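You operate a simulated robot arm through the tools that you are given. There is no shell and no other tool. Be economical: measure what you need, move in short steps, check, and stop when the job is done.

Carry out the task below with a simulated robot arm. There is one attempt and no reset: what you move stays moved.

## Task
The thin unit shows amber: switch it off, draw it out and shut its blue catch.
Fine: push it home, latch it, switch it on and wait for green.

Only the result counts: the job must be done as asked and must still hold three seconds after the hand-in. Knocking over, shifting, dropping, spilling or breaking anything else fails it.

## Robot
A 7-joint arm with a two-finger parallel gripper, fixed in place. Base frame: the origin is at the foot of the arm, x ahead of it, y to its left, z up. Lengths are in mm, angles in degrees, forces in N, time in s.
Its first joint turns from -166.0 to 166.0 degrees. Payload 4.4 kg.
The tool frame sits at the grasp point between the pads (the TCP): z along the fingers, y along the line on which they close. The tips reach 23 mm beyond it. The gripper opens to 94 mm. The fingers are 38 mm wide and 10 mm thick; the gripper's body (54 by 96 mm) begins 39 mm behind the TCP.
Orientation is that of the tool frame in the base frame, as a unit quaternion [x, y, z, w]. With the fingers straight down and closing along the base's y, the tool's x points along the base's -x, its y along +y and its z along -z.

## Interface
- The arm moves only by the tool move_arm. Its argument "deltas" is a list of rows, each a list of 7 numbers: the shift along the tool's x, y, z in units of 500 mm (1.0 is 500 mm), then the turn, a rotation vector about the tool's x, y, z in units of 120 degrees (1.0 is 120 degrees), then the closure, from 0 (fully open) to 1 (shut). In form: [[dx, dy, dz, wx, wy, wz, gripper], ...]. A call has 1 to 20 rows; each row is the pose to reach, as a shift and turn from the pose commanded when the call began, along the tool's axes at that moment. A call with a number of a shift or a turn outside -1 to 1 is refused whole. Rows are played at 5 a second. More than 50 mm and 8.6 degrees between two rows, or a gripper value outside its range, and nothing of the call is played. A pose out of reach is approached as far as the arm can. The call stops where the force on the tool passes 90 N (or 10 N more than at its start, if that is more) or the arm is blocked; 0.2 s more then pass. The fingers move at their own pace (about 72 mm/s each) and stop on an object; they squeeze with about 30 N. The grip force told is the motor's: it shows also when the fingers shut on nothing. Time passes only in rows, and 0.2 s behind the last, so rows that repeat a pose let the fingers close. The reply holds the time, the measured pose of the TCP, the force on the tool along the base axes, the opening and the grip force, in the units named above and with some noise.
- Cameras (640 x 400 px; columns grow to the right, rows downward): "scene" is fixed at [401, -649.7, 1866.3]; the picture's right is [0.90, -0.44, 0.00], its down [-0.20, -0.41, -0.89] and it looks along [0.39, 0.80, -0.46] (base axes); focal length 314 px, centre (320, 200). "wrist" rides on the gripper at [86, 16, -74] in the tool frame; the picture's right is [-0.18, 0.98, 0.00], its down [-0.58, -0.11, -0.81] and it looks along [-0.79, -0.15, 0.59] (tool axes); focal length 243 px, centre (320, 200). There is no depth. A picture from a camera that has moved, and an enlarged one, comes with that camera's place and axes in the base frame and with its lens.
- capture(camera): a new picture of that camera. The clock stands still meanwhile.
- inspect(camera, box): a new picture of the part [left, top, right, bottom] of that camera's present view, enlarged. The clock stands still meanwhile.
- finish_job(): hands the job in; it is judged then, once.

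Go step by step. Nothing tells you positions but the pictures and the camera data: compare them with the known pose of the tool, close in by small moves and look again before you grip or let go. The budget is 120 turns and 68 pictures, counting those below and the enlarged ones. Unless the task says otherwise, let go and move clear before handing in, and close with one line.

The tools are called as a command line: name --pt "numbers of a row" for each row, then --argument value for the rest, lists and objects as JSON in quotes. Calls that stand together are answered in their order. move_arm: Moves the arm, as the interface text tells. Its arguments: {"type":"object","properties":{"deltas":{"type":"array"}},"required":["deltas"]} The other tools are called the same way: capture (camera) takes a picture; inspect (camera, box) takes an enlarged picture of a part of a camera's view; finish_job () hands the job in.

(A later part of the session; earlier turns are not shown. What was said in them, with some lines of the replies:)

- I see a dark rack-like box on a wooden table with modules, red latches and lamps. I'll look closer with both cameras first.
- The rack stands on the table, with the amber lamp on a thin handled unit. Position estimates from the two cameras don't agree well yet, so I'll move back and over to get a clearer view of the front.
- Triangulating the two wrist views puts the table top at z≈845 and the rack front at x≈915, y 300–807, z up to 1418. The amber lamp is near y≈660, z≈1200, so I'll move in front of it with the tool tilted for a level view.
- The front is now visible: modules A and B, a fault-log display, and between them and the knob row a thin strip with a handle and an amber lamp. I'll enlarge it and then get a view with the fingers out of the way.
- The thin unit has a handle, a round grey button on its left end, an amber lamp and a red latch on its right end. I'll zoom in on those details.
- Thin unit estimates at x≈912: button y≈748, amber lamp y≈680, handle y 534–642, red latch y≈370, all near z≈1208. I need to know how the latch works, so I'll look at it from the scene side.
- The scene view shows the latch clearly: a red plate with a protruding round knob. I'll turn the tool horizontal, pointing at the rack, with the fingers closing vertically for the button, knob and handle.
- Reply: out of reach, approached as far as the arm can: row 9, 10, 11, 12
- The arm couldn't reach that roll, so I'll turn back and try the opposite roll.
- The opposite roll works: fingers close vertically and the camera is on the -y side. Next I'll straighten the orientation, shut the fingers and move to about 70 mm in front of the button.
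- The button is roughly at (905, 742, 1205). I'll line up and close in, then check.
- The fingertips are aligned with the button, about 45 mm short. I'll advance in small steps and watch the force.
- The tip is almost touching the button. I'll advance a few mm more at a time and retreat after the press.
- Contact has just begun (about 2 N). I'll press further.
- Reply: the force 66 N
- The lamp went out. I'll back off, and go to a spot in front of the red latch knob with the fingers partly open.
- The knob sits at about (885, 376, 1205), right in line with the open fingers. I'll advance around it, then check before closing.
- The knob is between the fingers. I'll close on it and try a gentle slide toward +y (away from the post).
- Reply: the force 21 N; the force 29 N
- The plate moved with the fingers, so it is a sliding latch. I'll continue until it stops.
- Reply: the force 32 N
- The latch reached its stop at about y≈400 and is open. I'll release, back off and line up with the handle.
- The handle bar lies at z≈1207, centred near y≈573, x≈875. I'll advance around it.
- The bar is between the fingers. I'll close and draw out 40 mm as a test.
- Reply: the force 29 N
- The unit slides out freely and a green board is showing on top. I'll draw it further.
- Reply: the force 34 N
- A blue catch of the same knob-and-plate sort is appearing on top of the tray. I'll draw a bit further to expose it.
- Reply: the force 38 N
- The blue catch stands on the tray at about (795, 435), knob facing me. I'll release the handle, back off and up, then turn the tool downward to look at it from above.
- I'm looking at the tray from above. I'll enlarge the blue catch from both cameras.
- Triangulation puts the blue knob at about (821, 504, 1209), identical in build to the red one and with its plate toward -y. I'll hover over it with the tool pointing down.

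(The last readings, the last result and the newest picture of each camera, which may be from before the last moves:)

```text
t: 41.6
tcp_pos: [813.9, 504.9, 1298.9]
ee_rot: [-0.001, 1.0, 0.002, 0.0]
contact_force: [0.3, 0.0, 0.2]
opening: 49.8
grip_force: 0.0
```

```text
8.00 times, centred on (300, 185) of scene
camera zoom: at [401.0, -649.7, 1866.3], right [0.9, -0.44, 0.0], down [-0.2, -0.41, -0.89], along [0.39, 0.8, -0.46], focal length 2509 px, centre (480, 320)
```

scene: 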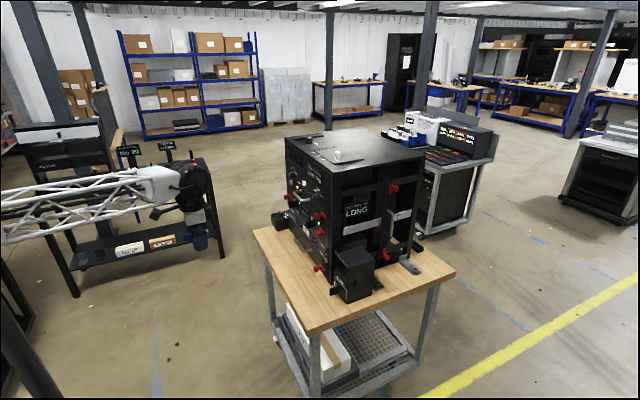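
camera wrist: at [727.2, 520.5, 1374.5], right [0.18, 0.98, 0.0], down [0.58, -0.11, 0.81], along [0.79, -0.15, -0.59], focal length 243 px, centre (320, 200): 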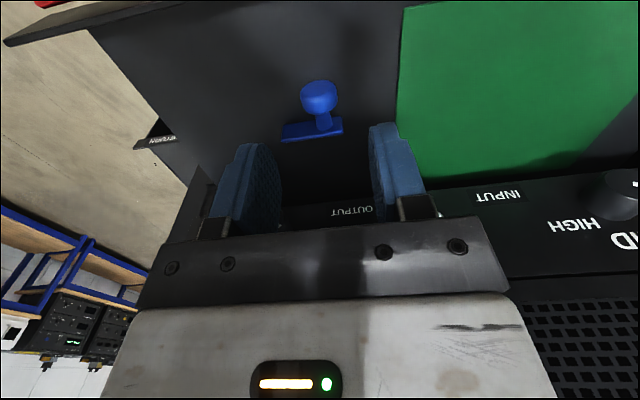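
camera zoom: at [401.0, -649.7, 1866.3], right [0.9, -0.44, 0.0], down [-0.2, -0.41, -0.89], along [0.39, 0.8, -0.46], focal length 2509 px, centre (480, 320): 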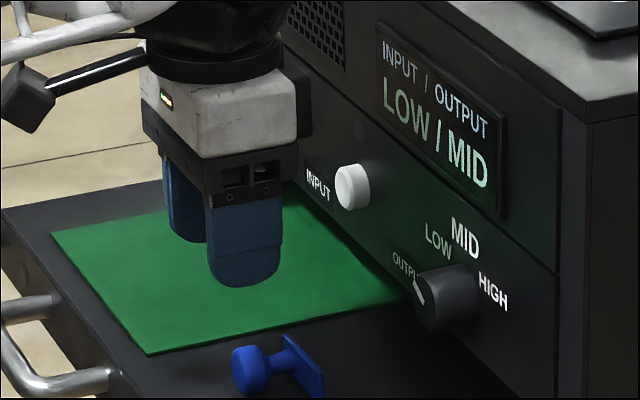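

The knob at about (820, 503, 1212) lies straight below, between the open fingers. I'll lower around it.

move_arm --pt "0 0.002 0.05 0 0 0 0.47" --pt "0 0.002 0.1 0 0 0 0.47" --pt "0 0.002 0.146 0 0 0 0.47"

capture --camera "wrist"

inspect --camera "scene" --box '[266, 175, 330, 215]'

```text
t: 42.4
tcp_pos: [814.2, 507.3, 1226.1]
ee_rot: [-0.001, 1.0, 0.001, -0.001]
contact_force: [-0.1, -1.0, 0.2]
opening: 49.6
grip_force: 0.0
```

```text
28 pictures are left
camera wrist: at [726.9, 523.1, 1301.1], right [0.18, 0.98, 0.0], down [0.58, -0.11, 0.81], along [0.79, -0.15, -0.59], focal length 243 px, centre (320, 200)
```

wrist: 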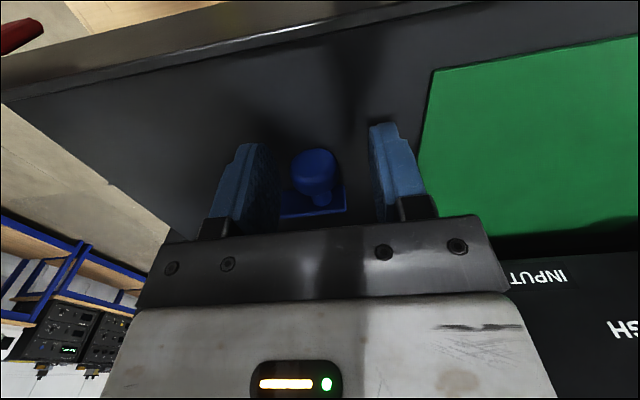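

```text
10.00 times, centred on (298, 195) of scene
camera zoom: at [401.0, -649.7, 1866.3], right [0.9, -0.44, 0.0], down [-0.2, -0.41, -0.89], along [0.39, 0.8, -0.46], focal length 3136 px, centre (540, 250)
```

zoom: 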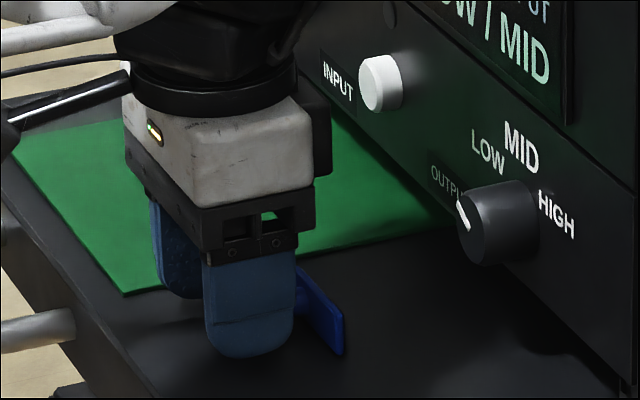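

The knob is between the fingers. I'll close on it and slide gently toward -y.

move_arm --pt "0 -0.008 0 0 0 0 0.7" --pt "0 -0.008 0 0 0 0 0.9" --pt "0 -0.008 0 0 0 0 0.9"

move_arm --pt "0 -0.008 0 0 0 0 0.9" --pt "0 -0.016 0 0 0 0 0.9" --pt "0 -0.024 0 0 0 0 0.9"

capture --camera "wrist"

```text
t: 43.2
tcp_pos: [813.2, 503.0, 1225.1]
ee_rot: [-0.001, 1.0, 0.001, -0.001]
contact_force: [2.4, -10.2, -3.4]
opening: 26.5
grip_force: 44.7
```

```text
t: 44.0
tcp_pos: [813.8, 490.7, 1225.2]
ee_rot: [-0.001, 1.0, 0.001, 0.0]
contact_force: [-3.3, 0.9, 0.8]
opening: 26.5
grip_force: 45.4
```

```text
26 pictures are left
camera wrist: at [726.9, 506.6, 1300.7], right [0.18, 0.98, 0.0], down [0.58, -0.11, 0.81], along [0.79, -0.15, -0.59], focal length 243 px, centre (320, 200)
```

wrist: 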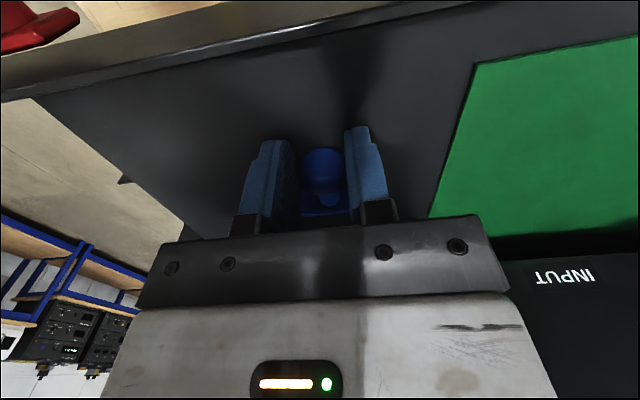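

It slides freely with the fingers. I'll continue to the stop.

move_arm --pt "0 -0.008 0 0 0 0 0.9" --pt "0 -0.016 0 0 0 0 0.9" --pt "0 -0.024 0 0 0 0 0.9" --pt "0 -0.032 0 0 0 0 0.9"

```text
t: 45.0
tcp_pos: [813.1, 479.4, 1226.3]
ee_rot: [-0.003, 1.0, 0.001, 0.0]
contact_force: [-0.5, 78.1, -8.5]
opening: 26.6
grip_force: 45.1
```

It hit its stop after about 24 mm (78 N), so the catch is shut. I'll ease off, release, lift and look.

move_arm --pt "0 0.008 0 0 0 0 0.47" --pt "0 0.008 0 0 0 0 0.47" --pt "0 0.008 0 0 0 0 0.47" --pt "0 0.008 -0.08 0 0 0 0.47" --pt "0 0.008 -0.16 0 0 0 0.47" --pt "0.08 0.008 -0.2 0 0 0 0.47" --pt "0.16 0.008 -0.22 0 0 0 0.47"

inspect --camera "scene" --box '[252, 165, 364, 235]'

inspect --camera "wrist" --box '[240, 60, 400, 260]'

```text
t: 46.6
tcp_pos: [734.1, 476.8, 1337.7]
ee_rot: [-0.001, 1.0, 0.0, -0.001]
contact_force: [1.0, 0.3, -1.0]
opening: 49.7
grip_force: 0.0
```

```text
5.71 times, centred on (308, 200) of scene
camera zoom: at [401.0, -649.7, 1866.3], right [0.9, -0.44, 0.0], down [-0.2, -0.41, -0.89], along [0.39, 0.8, -0.46], focal length 1792 px, centre (389, 200)
```

zoom: 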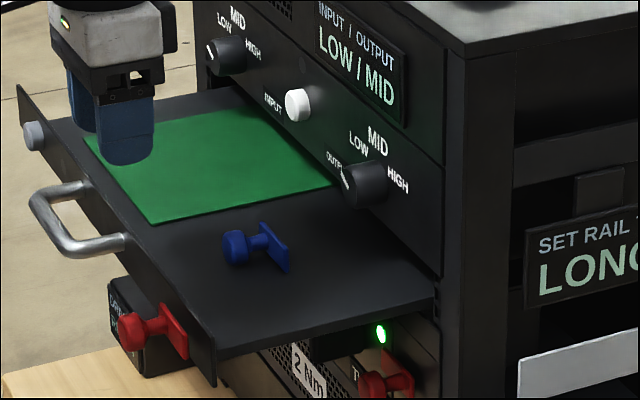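

```text
2.00 times, centred on (320, 160) of wrist
camera zoom: at [647.9, 493.5, 1412.5], right [0.18, 0.98, 0.0], down [0.58, -0.11, 0.81], along [0.79, -0.15, -0.59], focal length 485 px, centre (320, 280)
```

zoom: 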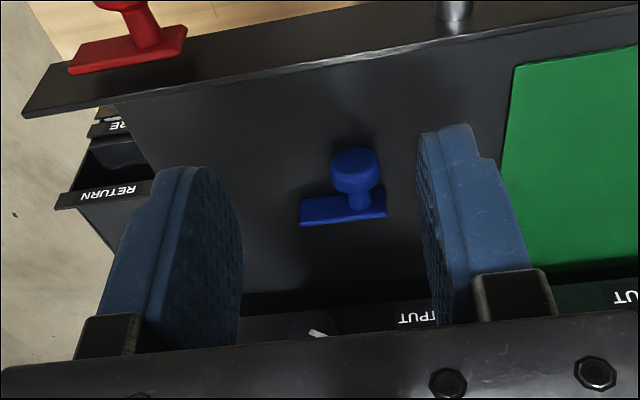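

The blue catch moved to its other end stop and stays there. Now back to the horizontal orientation to push the unit home by its handle.

move_arm --pt "0.07 0.03 -0.02 0 0 0 0.47" --pt "0.14 0.06 -0.04 0 0 0 0.47" --pt "0.21 0.09 -0.06 0 0 0 0.47" --pt "0.27 0.12 -0.06 0 0 0 0.47"

move_arm --pt "0 0 0 0 -0.068 0 0.47" --pt "0 0 0 0 -0.136 0 0.47" --pt "0 0 0 0 -0.205 0 0.47" --pt "0 0 0 0 -0.273 0 0.47" --pt "0 0 0 0 -0.341 0 0.47" --pt "0 0 0 0 -0.409 0 0.47" --pt "0 0 0 0 -0.477 0 0.47" --pt "0 0 0 0 -0.545 0 0.47" --pt "0 0 0 0 -0.614 0 0.47" --pt "0 0 0 0 -0.682 0 0.47" --pt "0 0 0 0 -0.75 0 0.47"

move_arm --pt "0 0 0 0 0 -0.068 0.47" --pt "0 0 0 0 0 -0.136 0.47" --pt "0 0 0 0 0 -0.205 0.47" --pt "0 0 0 0 0 -0.273 0.47" --pt "0 0 0 0 0 -0.341 0.47" --pt "0 0 0 0 0 -0.409 0.47" --pt "0 0 0 0 0 -0.477 0.47" --pt "0 0 0 0 0 -0.545 0.47" --pt "0 0 0 0 0 -0.614 0.47" --pt "0 0 0 0 0 -0.682 0.47" --pt "0 0 0 0 0 -0.75 0.47"

```text
t: 47.6
tcp_pos: [598.6, 539.7, 1364.9]
ee_rot: [-0.001, 1.0, 0.001, -0.002]
contact_force: [0.3, 0.6, -0.4]
opening: 49.9
grip_force: 0.1
```

```text
t: 50.0
tcp_pos: [598.7, 538.5, 1368.3]
ee_rot: [0.001, 0.707, 0.002, 0.708]
contact_force: [0.2, -0.3, -0.5]
opening: 49.8
grip_force: 0.1
```

```text
t: 52.4
tcp_pos: [597.9, 537.5, 1366.5]
ee_rot: [-0.5, 0.499, -0.499, 0.501]
contact_force: [-0.5, 0.5, -0.8]
opening: 50.1
grip_force: 0.0
```

Orientation is right. I'll descend to handle height in front of it and look.

move_arm --pt "-0.017 0.08 0 0 0 0 0.47" --pt "-0.035 0.16 0 0 0 0 0.47" --pt "-0.052 0.24 0 0 0 0 0.47" --pt "-0.07 0.318 0 0 0 0 0.47" --pt "-0.07 0.318 0.06 0 0 0 0.47" --pt "-0.07 0.318 0.08 0 0 0 0.47"

capture --camera "wrist"

```text
t: 53.8
tcp_pos: [638.9, 573.2, 1206.9]
ee_rot: [0.5, -0.5, 0.5, -0.5]
contact_force: [0.8, 0.0, 0.0]
opening: 49.9
grip_force: 0.0
```

```text
23 pictures are left
camera wrist: at [564.4, 486.9, 1192.1], right [0.0, 0.19, -0.98], down [-0.81, 0.58, 0.11], along [0.59, 0.79, 0.15], focal length 243 px, centre (320, 200)
```

wrist: 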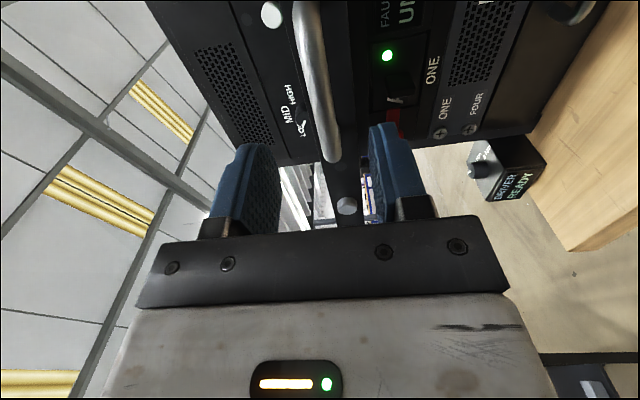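

The handle is straight ahead between the fingers. I'll advance, grip it and push in most of the way.

move_arm --pt "0 0 0.06 0 0 0 0.47" --pt "0 0 0.12 0 0 0 0.47" --pt "0 0 0.122 0 0 0 1" --pt "0 0 0.122 0 0 0 1" --pt "0 0 0.122 0 0 0 1"

move_arm --pt "0 0 0.03 0 0 0 1" --pt "0 0 0.06 0 0 0 1" --pt "0 0 0.09 0 0 0 1" --pt "0 0 0.12 0 0 0 1" --pt "0 0 0.15 0 0 0 1" --pt "0 0 0.18 0 0 0 1" --pt "0 0 0.21 0 0 0 1" --pt "0 0 0.24 0 0 0 1" --pt "0 0 0.27 0 0 0 1" --pt "0 0 0.3 0 0 0 1"

inspect --camera "scene" --box '[252, 165, 364, 235]'

```text
t: 55.0
tcp_pos: [699.4, 572.2, 1207.2]
ee_rot: [0.501, -0.501, 0.498, -0.5]
contact_force: [3.5, 1.6, -2.7]
opening: 14.8
grip_force: 45.1
```

```text
t: 57.2
tcp_pos: [849.7, 572.5, 1207.0]
ee_rot: [-0.5, 0.501, -0.499, 0.5]
contact_force: [-1.1, -34.6, -12.5]
opening: 15.0
grip_force: 44.7
```

```text
5.71 times, centred on (308, 200) of scene
camera zoom: at [401.0, -649.7, 1866.3], right [0.9, -0.44, 0.0], down [-0.2, -0.41, -0.89], along [0.39, 0.8, -0.46], focal length 1792 px, centre (389, 200)
```

zoom: 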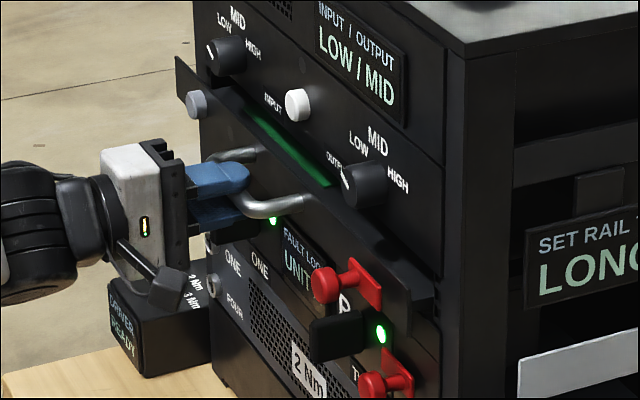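

Pushing goes smoothly with about 25 mm left. I'll push on until it seats.

move_arm --pt "0 0 0.02 0 0 0 1" --pt "0 0 0.035 0 0 0 1" --pt "0 0 0.045 0 0 0 1" --pt "0 0 0.053 0 0 0 1" --pt "0 0 0.061 0 0 0 1" --pt "0 0 0.07 0 0 0 1"

inspect --camera "scene" --box '[260, 170, 356, 230]'

```text
t: 58.6
tcp_pos: [882.0, 577.0, 1207.0]
ee_rot: [-0.501, 0.499, -0.497, 0.502]
contact_force: [-38.3, 14.3, -19.7]
opening: 14.9
grip_force: 44.5
```

```text
6.67 times, centred on (308, 200) of scene
camera zoom: at [401.0, -649.7, 1866.3], right [0.9, -0.44, 0.0], down [-0.2, -0.41, -0.89], along [0.39, 0.8, -0.46], focal length 2091 px, centre (400, 200)
```

zoom: 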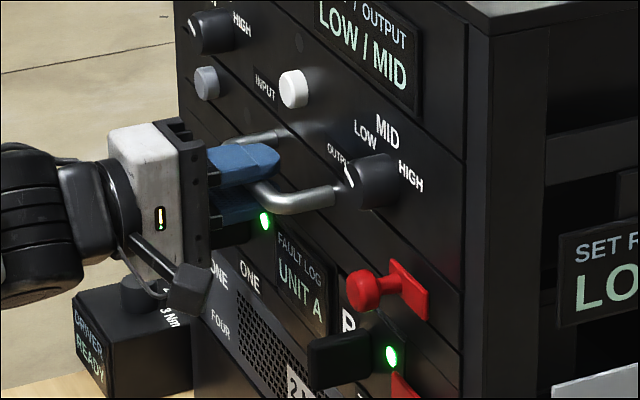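

The unit is flush again and seated (38 N of push). I'll release, back off and go to the red latch knob at y≈400.

move_arm --pt "0 0 0 0 0 0 0.47" --pt "0 0 0 0 0 0 0.47" --pt "0 0 -0.08 0 0 0 0.47" --pt "0 0 -0.17 0 0 0 0.47" --pt "0.09 0.0 -0.2 0 0 0 0.47" --pt "0.18 0.002 -0.2 0 0 0 0.47" --pt "0.27 0.002 -0.2 0 0 0 0.47" --pt "0.35 0.002 -0.2 0 0 0 0.47" --pt "0.35 0.002 -0.12 0 0 0 0.47"

capture --camera "wrist"

```text
t: 60.6
tcp_pos: [824.8, 397.6, 1209.4]
ee_rot: [-0.5, 0.5, -0.499, 0.501]
contact_force: [-0.3, 0.0, 0.4]
opening: 49.6
grip_force: 0.2
```

```text
20 pictures are left
camera wrist: at [750.5, 311.1, 1193.3], right [0.0, 0.19, -0.98], down [-0.81, 0.58, 0.11], along [0.59, 0.79, 0.15], focal length 243 px, centre (320, 200)
```

wrist: 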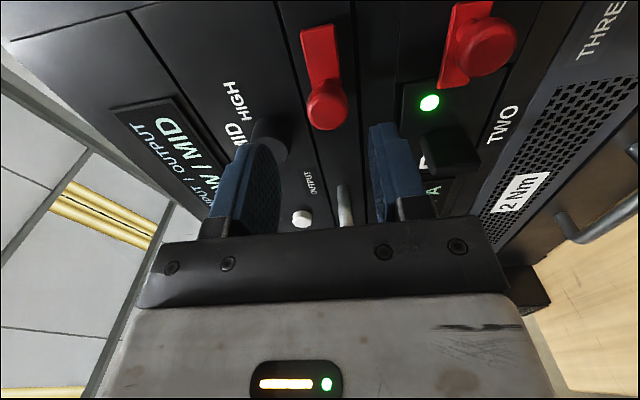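

The knob is at about (882, 395, 1204). I'll advance, close on it and slide it toward -y to latch.

move_arm --pt "0.004 0.009 0.04 0 0 0 0.47" --pt "0.004 0.009 0.08 0 0 0 0.47" --pt "0.004 0.009 0.112 0 0 0 0.47" --pt "0.004 0.009 0.112 0 0 0 0.9" --pt "0.004 0.009 0.112 0 0 0 0.9" --pt "0.004 0.009 0.112 0 0 0 0.9"

move_arm --pt "0.01 0 0 0 0 0 0.9" --pt "0.02 0 0 0 0 0 0.9" --pt "0.03 0 0 0 0 0 0.9" --pt "0.04 0 0 0 0 0 0.9" --pt "0.05 0 0 0 0 0 0.9"

capture --camera "wrist"

```text
t: 62.0
tcp_pos: [881.5, 396.2, 1204.8]
ee_rot: [-0.499, 0.499, -0.5, 0.502]
contact_force: [3.1, 0.3, 28.7]
opening: 26.6
grip_force: 44.7
```

```text
t: 63.2
tcp_pos: [880.6, 372.7, 1206.2]
ee_rot: [-0.501, 0.498, -0.498, 0.502]
contact_force: [-2.1, 36.6, 74.5]
opening: 26.8
grip_force: 45.0
```

```text
19 pictures are left
camera wrist: at [806.6, 287.1, 1188.9], right [0.0, 0.19, -0.98], down [-0.81, 0.58, 0.11], along [0.59, 0.8, 0.15], focal length 243 px, centre (320, 200)
```

wrist: 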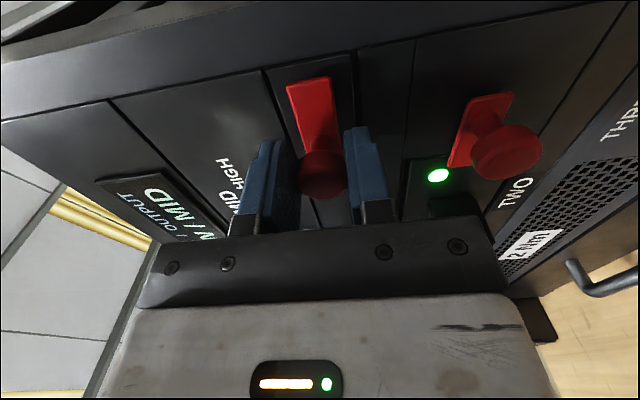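

The knob moved about 24 mm; the vertical load suggests I'm slightly low. I'll relieve that and nudge a bit more toward -y to confirm the stop.

move_arm --pt "0 -0.005 0 0 0 0 0.9" --pt "0.006 -0.005 0 0 0 0 0.9" --pt "0.012 -0.005 0 0 0 0 0.9"

move_arm --pt "-0.01 0 0 0 0 0 0.47" --pt "-0.01 0 0 0 0 0 0.47" --pt "-0.01 0 -0.08 0 0 0 0.47" --pt "-0.01 0 -0.17 0 0 0 0.6" --pt "-0.01 0 -0.2 0 0 0 1"

inspect --camera "scene" --box '[280, 180, 360, 230]'

```text
t: 64.0
tcp_pos: [880.4, 364.6, 1204.9]
ee_rot: [-0.5, 0.5, -0.499, 0.501]
contact_force: [1.6, 18.5, 39.6]
opening: 27.2
grip_force: 20.0
```

```text
t: 65.2
tcp_pos: [779.3, 368.3, 1203.4]
ee_rot: [-0.5, 0.5, -0.499, 0.501]
contact_force: [-0.2, 0.2, -0.8]
opening: 0.2
grip_force: 20.2
```

```text
8.00 times, centred on (320, 205) of scene
camera zoom: at [401.0, -649.7, 1866.3], right [0.9, -0.44, 0.0], down [-0.2, -0.41, -0.89], along [0.39, 0.8, -0.46], focal length 2509 px, centre (320, 160)
```

zoom: 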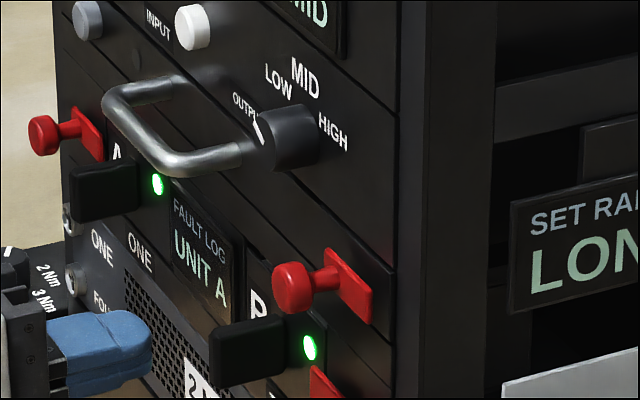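

The latch is back exactly where it was at first and the unit is flush. Now to the power button.

move_arm --pt "-0.095 0 0 0 0 0 1" --pt "-0.19 0 0 0 0 0 1" --pt "-0.285 0 0 0 0 0 1" --pt "-0.38 0 0 0 0 0 1" --pt "-0.475 0 0 0 0 0 1" --pt "-0.57 0 0 0 0 0 1" --pt "-0.665 0 0 0 0 0 1" --pt "-0.757 -0.002 0.0 0 0 0 1" --pt "-0.757 -0.002 0.08 0 0 0 1" --pt "-0.757 -0.002 0.16 0 0 0 1" --pt "-0.757 -0.002 0.21 0 0 0 1"

inspect --camera "scene" --box '[260, 165, 324, 205]'

```text
t: 67.6
tcp_pos: [884.6, 747.9, 1204.7]
ee_rot: [-0.499, 0.5, -0.499, 0.501]
contact_force: [0.0, 0.1, 0.1]
opening: 0.0
grip_force: 29.7
```

```text
10.00 times, centred on (292, 185) of scene
camera zoom: at [401.0, -649.7, 1866.3], right [0.9, -0.44, 0.0], down [-0.2, -0.41, -0.89], along [0.39, 0.8, -0.46], focal length 3136 px, centre (600, 350)
```

zoom: 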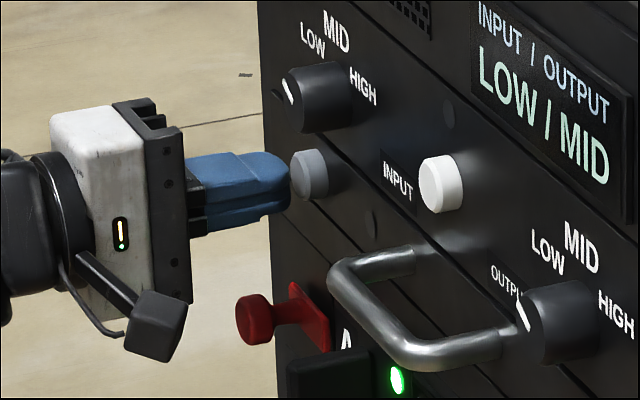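

The lamp is off and the fingers are just in front of the button. I'll press once, to the same depth as before, and retreat.

move_arm --pt "0 0 0.012 0 0 0 1" --pt "0 0 0.018 0 0 0 1" --pt "0 0 0.023 0 0 0 1" --pt "0 0 0.029 0 0 0 1"

inspect --camera "scene" --box '[260, 165, 324, 205]'

```text
t: 68.6
tcp_pos: [897.9, 749.7, 1206.2]
ee_rot: [-0.5, 0.499, -0.5, 0.501]
contact_force: [-73.6, -37.3, -5.2]
opening: 0.1
grip_force: 29.6
```

```text
10.00 times, centred on (292, 185) of scene
camera zoom: at [401.0, -649.7, 1866.3], right [0.9, -0.44, 0.0], down [-0.2, -0.41, -0.89], along [0.39, 0.8, -0.46], focal length 3136 px, centre (600, 350)
```

zoom: 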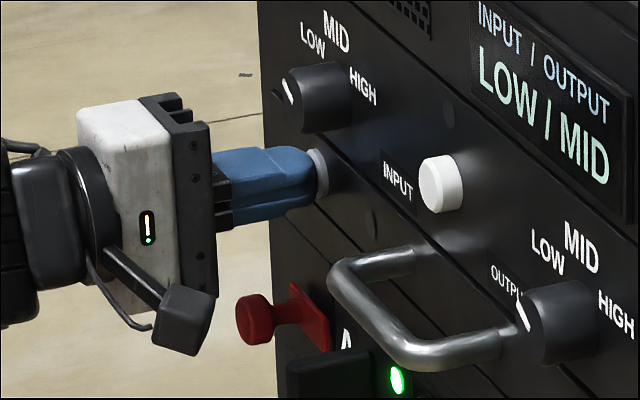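

The button is pressed in; the lamp may need time. I'll retreat clear and wait a few seconds.

move_arm --pt "0 0 -0.03 0 0 0 1" --pt "0 0 -0.1 0 0 0 1" --pt "0 0 -0.19 0 0 0 1" --pt "0 0 -0.25 0 0 0 1" --pt "0 0 -0.25 0 0 0 1" --pt "0 0 -0.25 0 0 0 1" --pt "0 0 -0.25 0 0 0 1" --pt "0 0 -0.25 0 0 0 1"

inspect --camera "scene" --box '[260, 165, 356, 225]'

```text
t: 70.4
tcp_pos: [774.7, 749.4, 1207.8]
ee_rot: [-0.5, 0.5, -0.499, 0.501]
contact_force: [0.0, -0.5, -0.3]
opening: 0.2
grip_force: 30.2
```

```text
6.67 times, centred on (308, 195) of scene
camera zoom: at [401.0, -649.7, 1866.3], right [0.9, -0.44, 0.0], down [-0.2, -0.41, -0.89], along [0.39, 0.8, -0.46], focal length 2091 px, centre (400, 233)
```

zoom: 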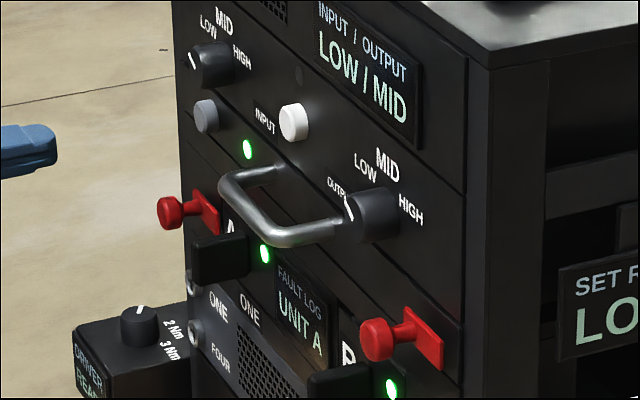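

The thin unit's lamp is green, the unit is flush and latched. I'll wait a few seconds more to confirm it holds.

move_arm --pt "0 0 -0.06 0 0 0 0.5" --pt "0 0 -0.12 0 0 0 0.5" --pt "0 0 -0.12 0 0 0 0.5" --pt "0 0 -0.12 0 0 0 0.5" --pt "0 0 -0.12 0 0 0 0.5" --pt "0 0 -0.12 0 0 0 0.5" --pt "0 0 -0.12 0 0 0 0.5" --pt "0 0 -0.12 0 0 0 0.5" --pt "0 0 -0.12 0 0 0 0.5" --pt "0 0 -0.12 0 0 0 0.5" --pt "0 0 -0.12 0 0 0 0.5" --pt "0 0 -0.12 0 0 0 0.5" --pt "0 0 -0.12 0 0 0 0.5" --pt "0 0 -0.12 0 0 0 0.5" --pt "0 0 -0.12 0 0 0 0.5"

inspect --camera "scene" --box '[260, 165, 356, 225]'

```text
t: 73.6
tcp_pos: [715.1, 749.3, 1207.6]
ee_rot: [0.501, -0.5, 0.499, -0.501]
contact_force: [0.5, -0.3, 0.6]
opening: 47.0
grip_force: 0.1
```

```text
6.67 times, centred on (308, 195) of scene
camera zoom: at [401.0, -649.7, 1866.3], right [0.9, -0.44, 0.0], down [-0.2, -0.41, -0.89], along [0.39, 0.8, -0.46], focal length 2091 px, centre (400, 233)
```

zoom: 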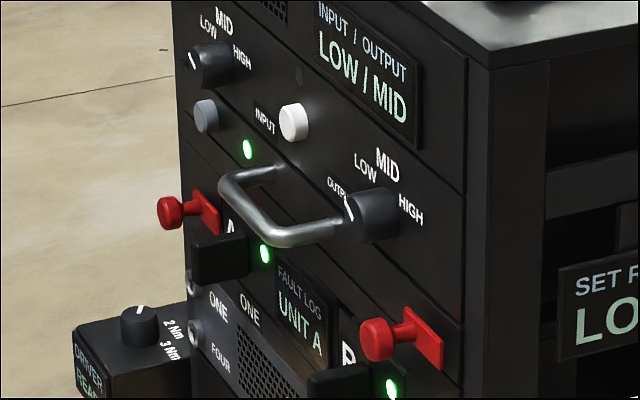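

The lamp holds green and the arm is clear, so I'm handing in.

finish_job

```text
The job is handed in.
```

The thin unit was switched off and drawn out, its blue catch was shut, and it is now pushed home, latched and switched on, with its lamp steady green when I handed in.
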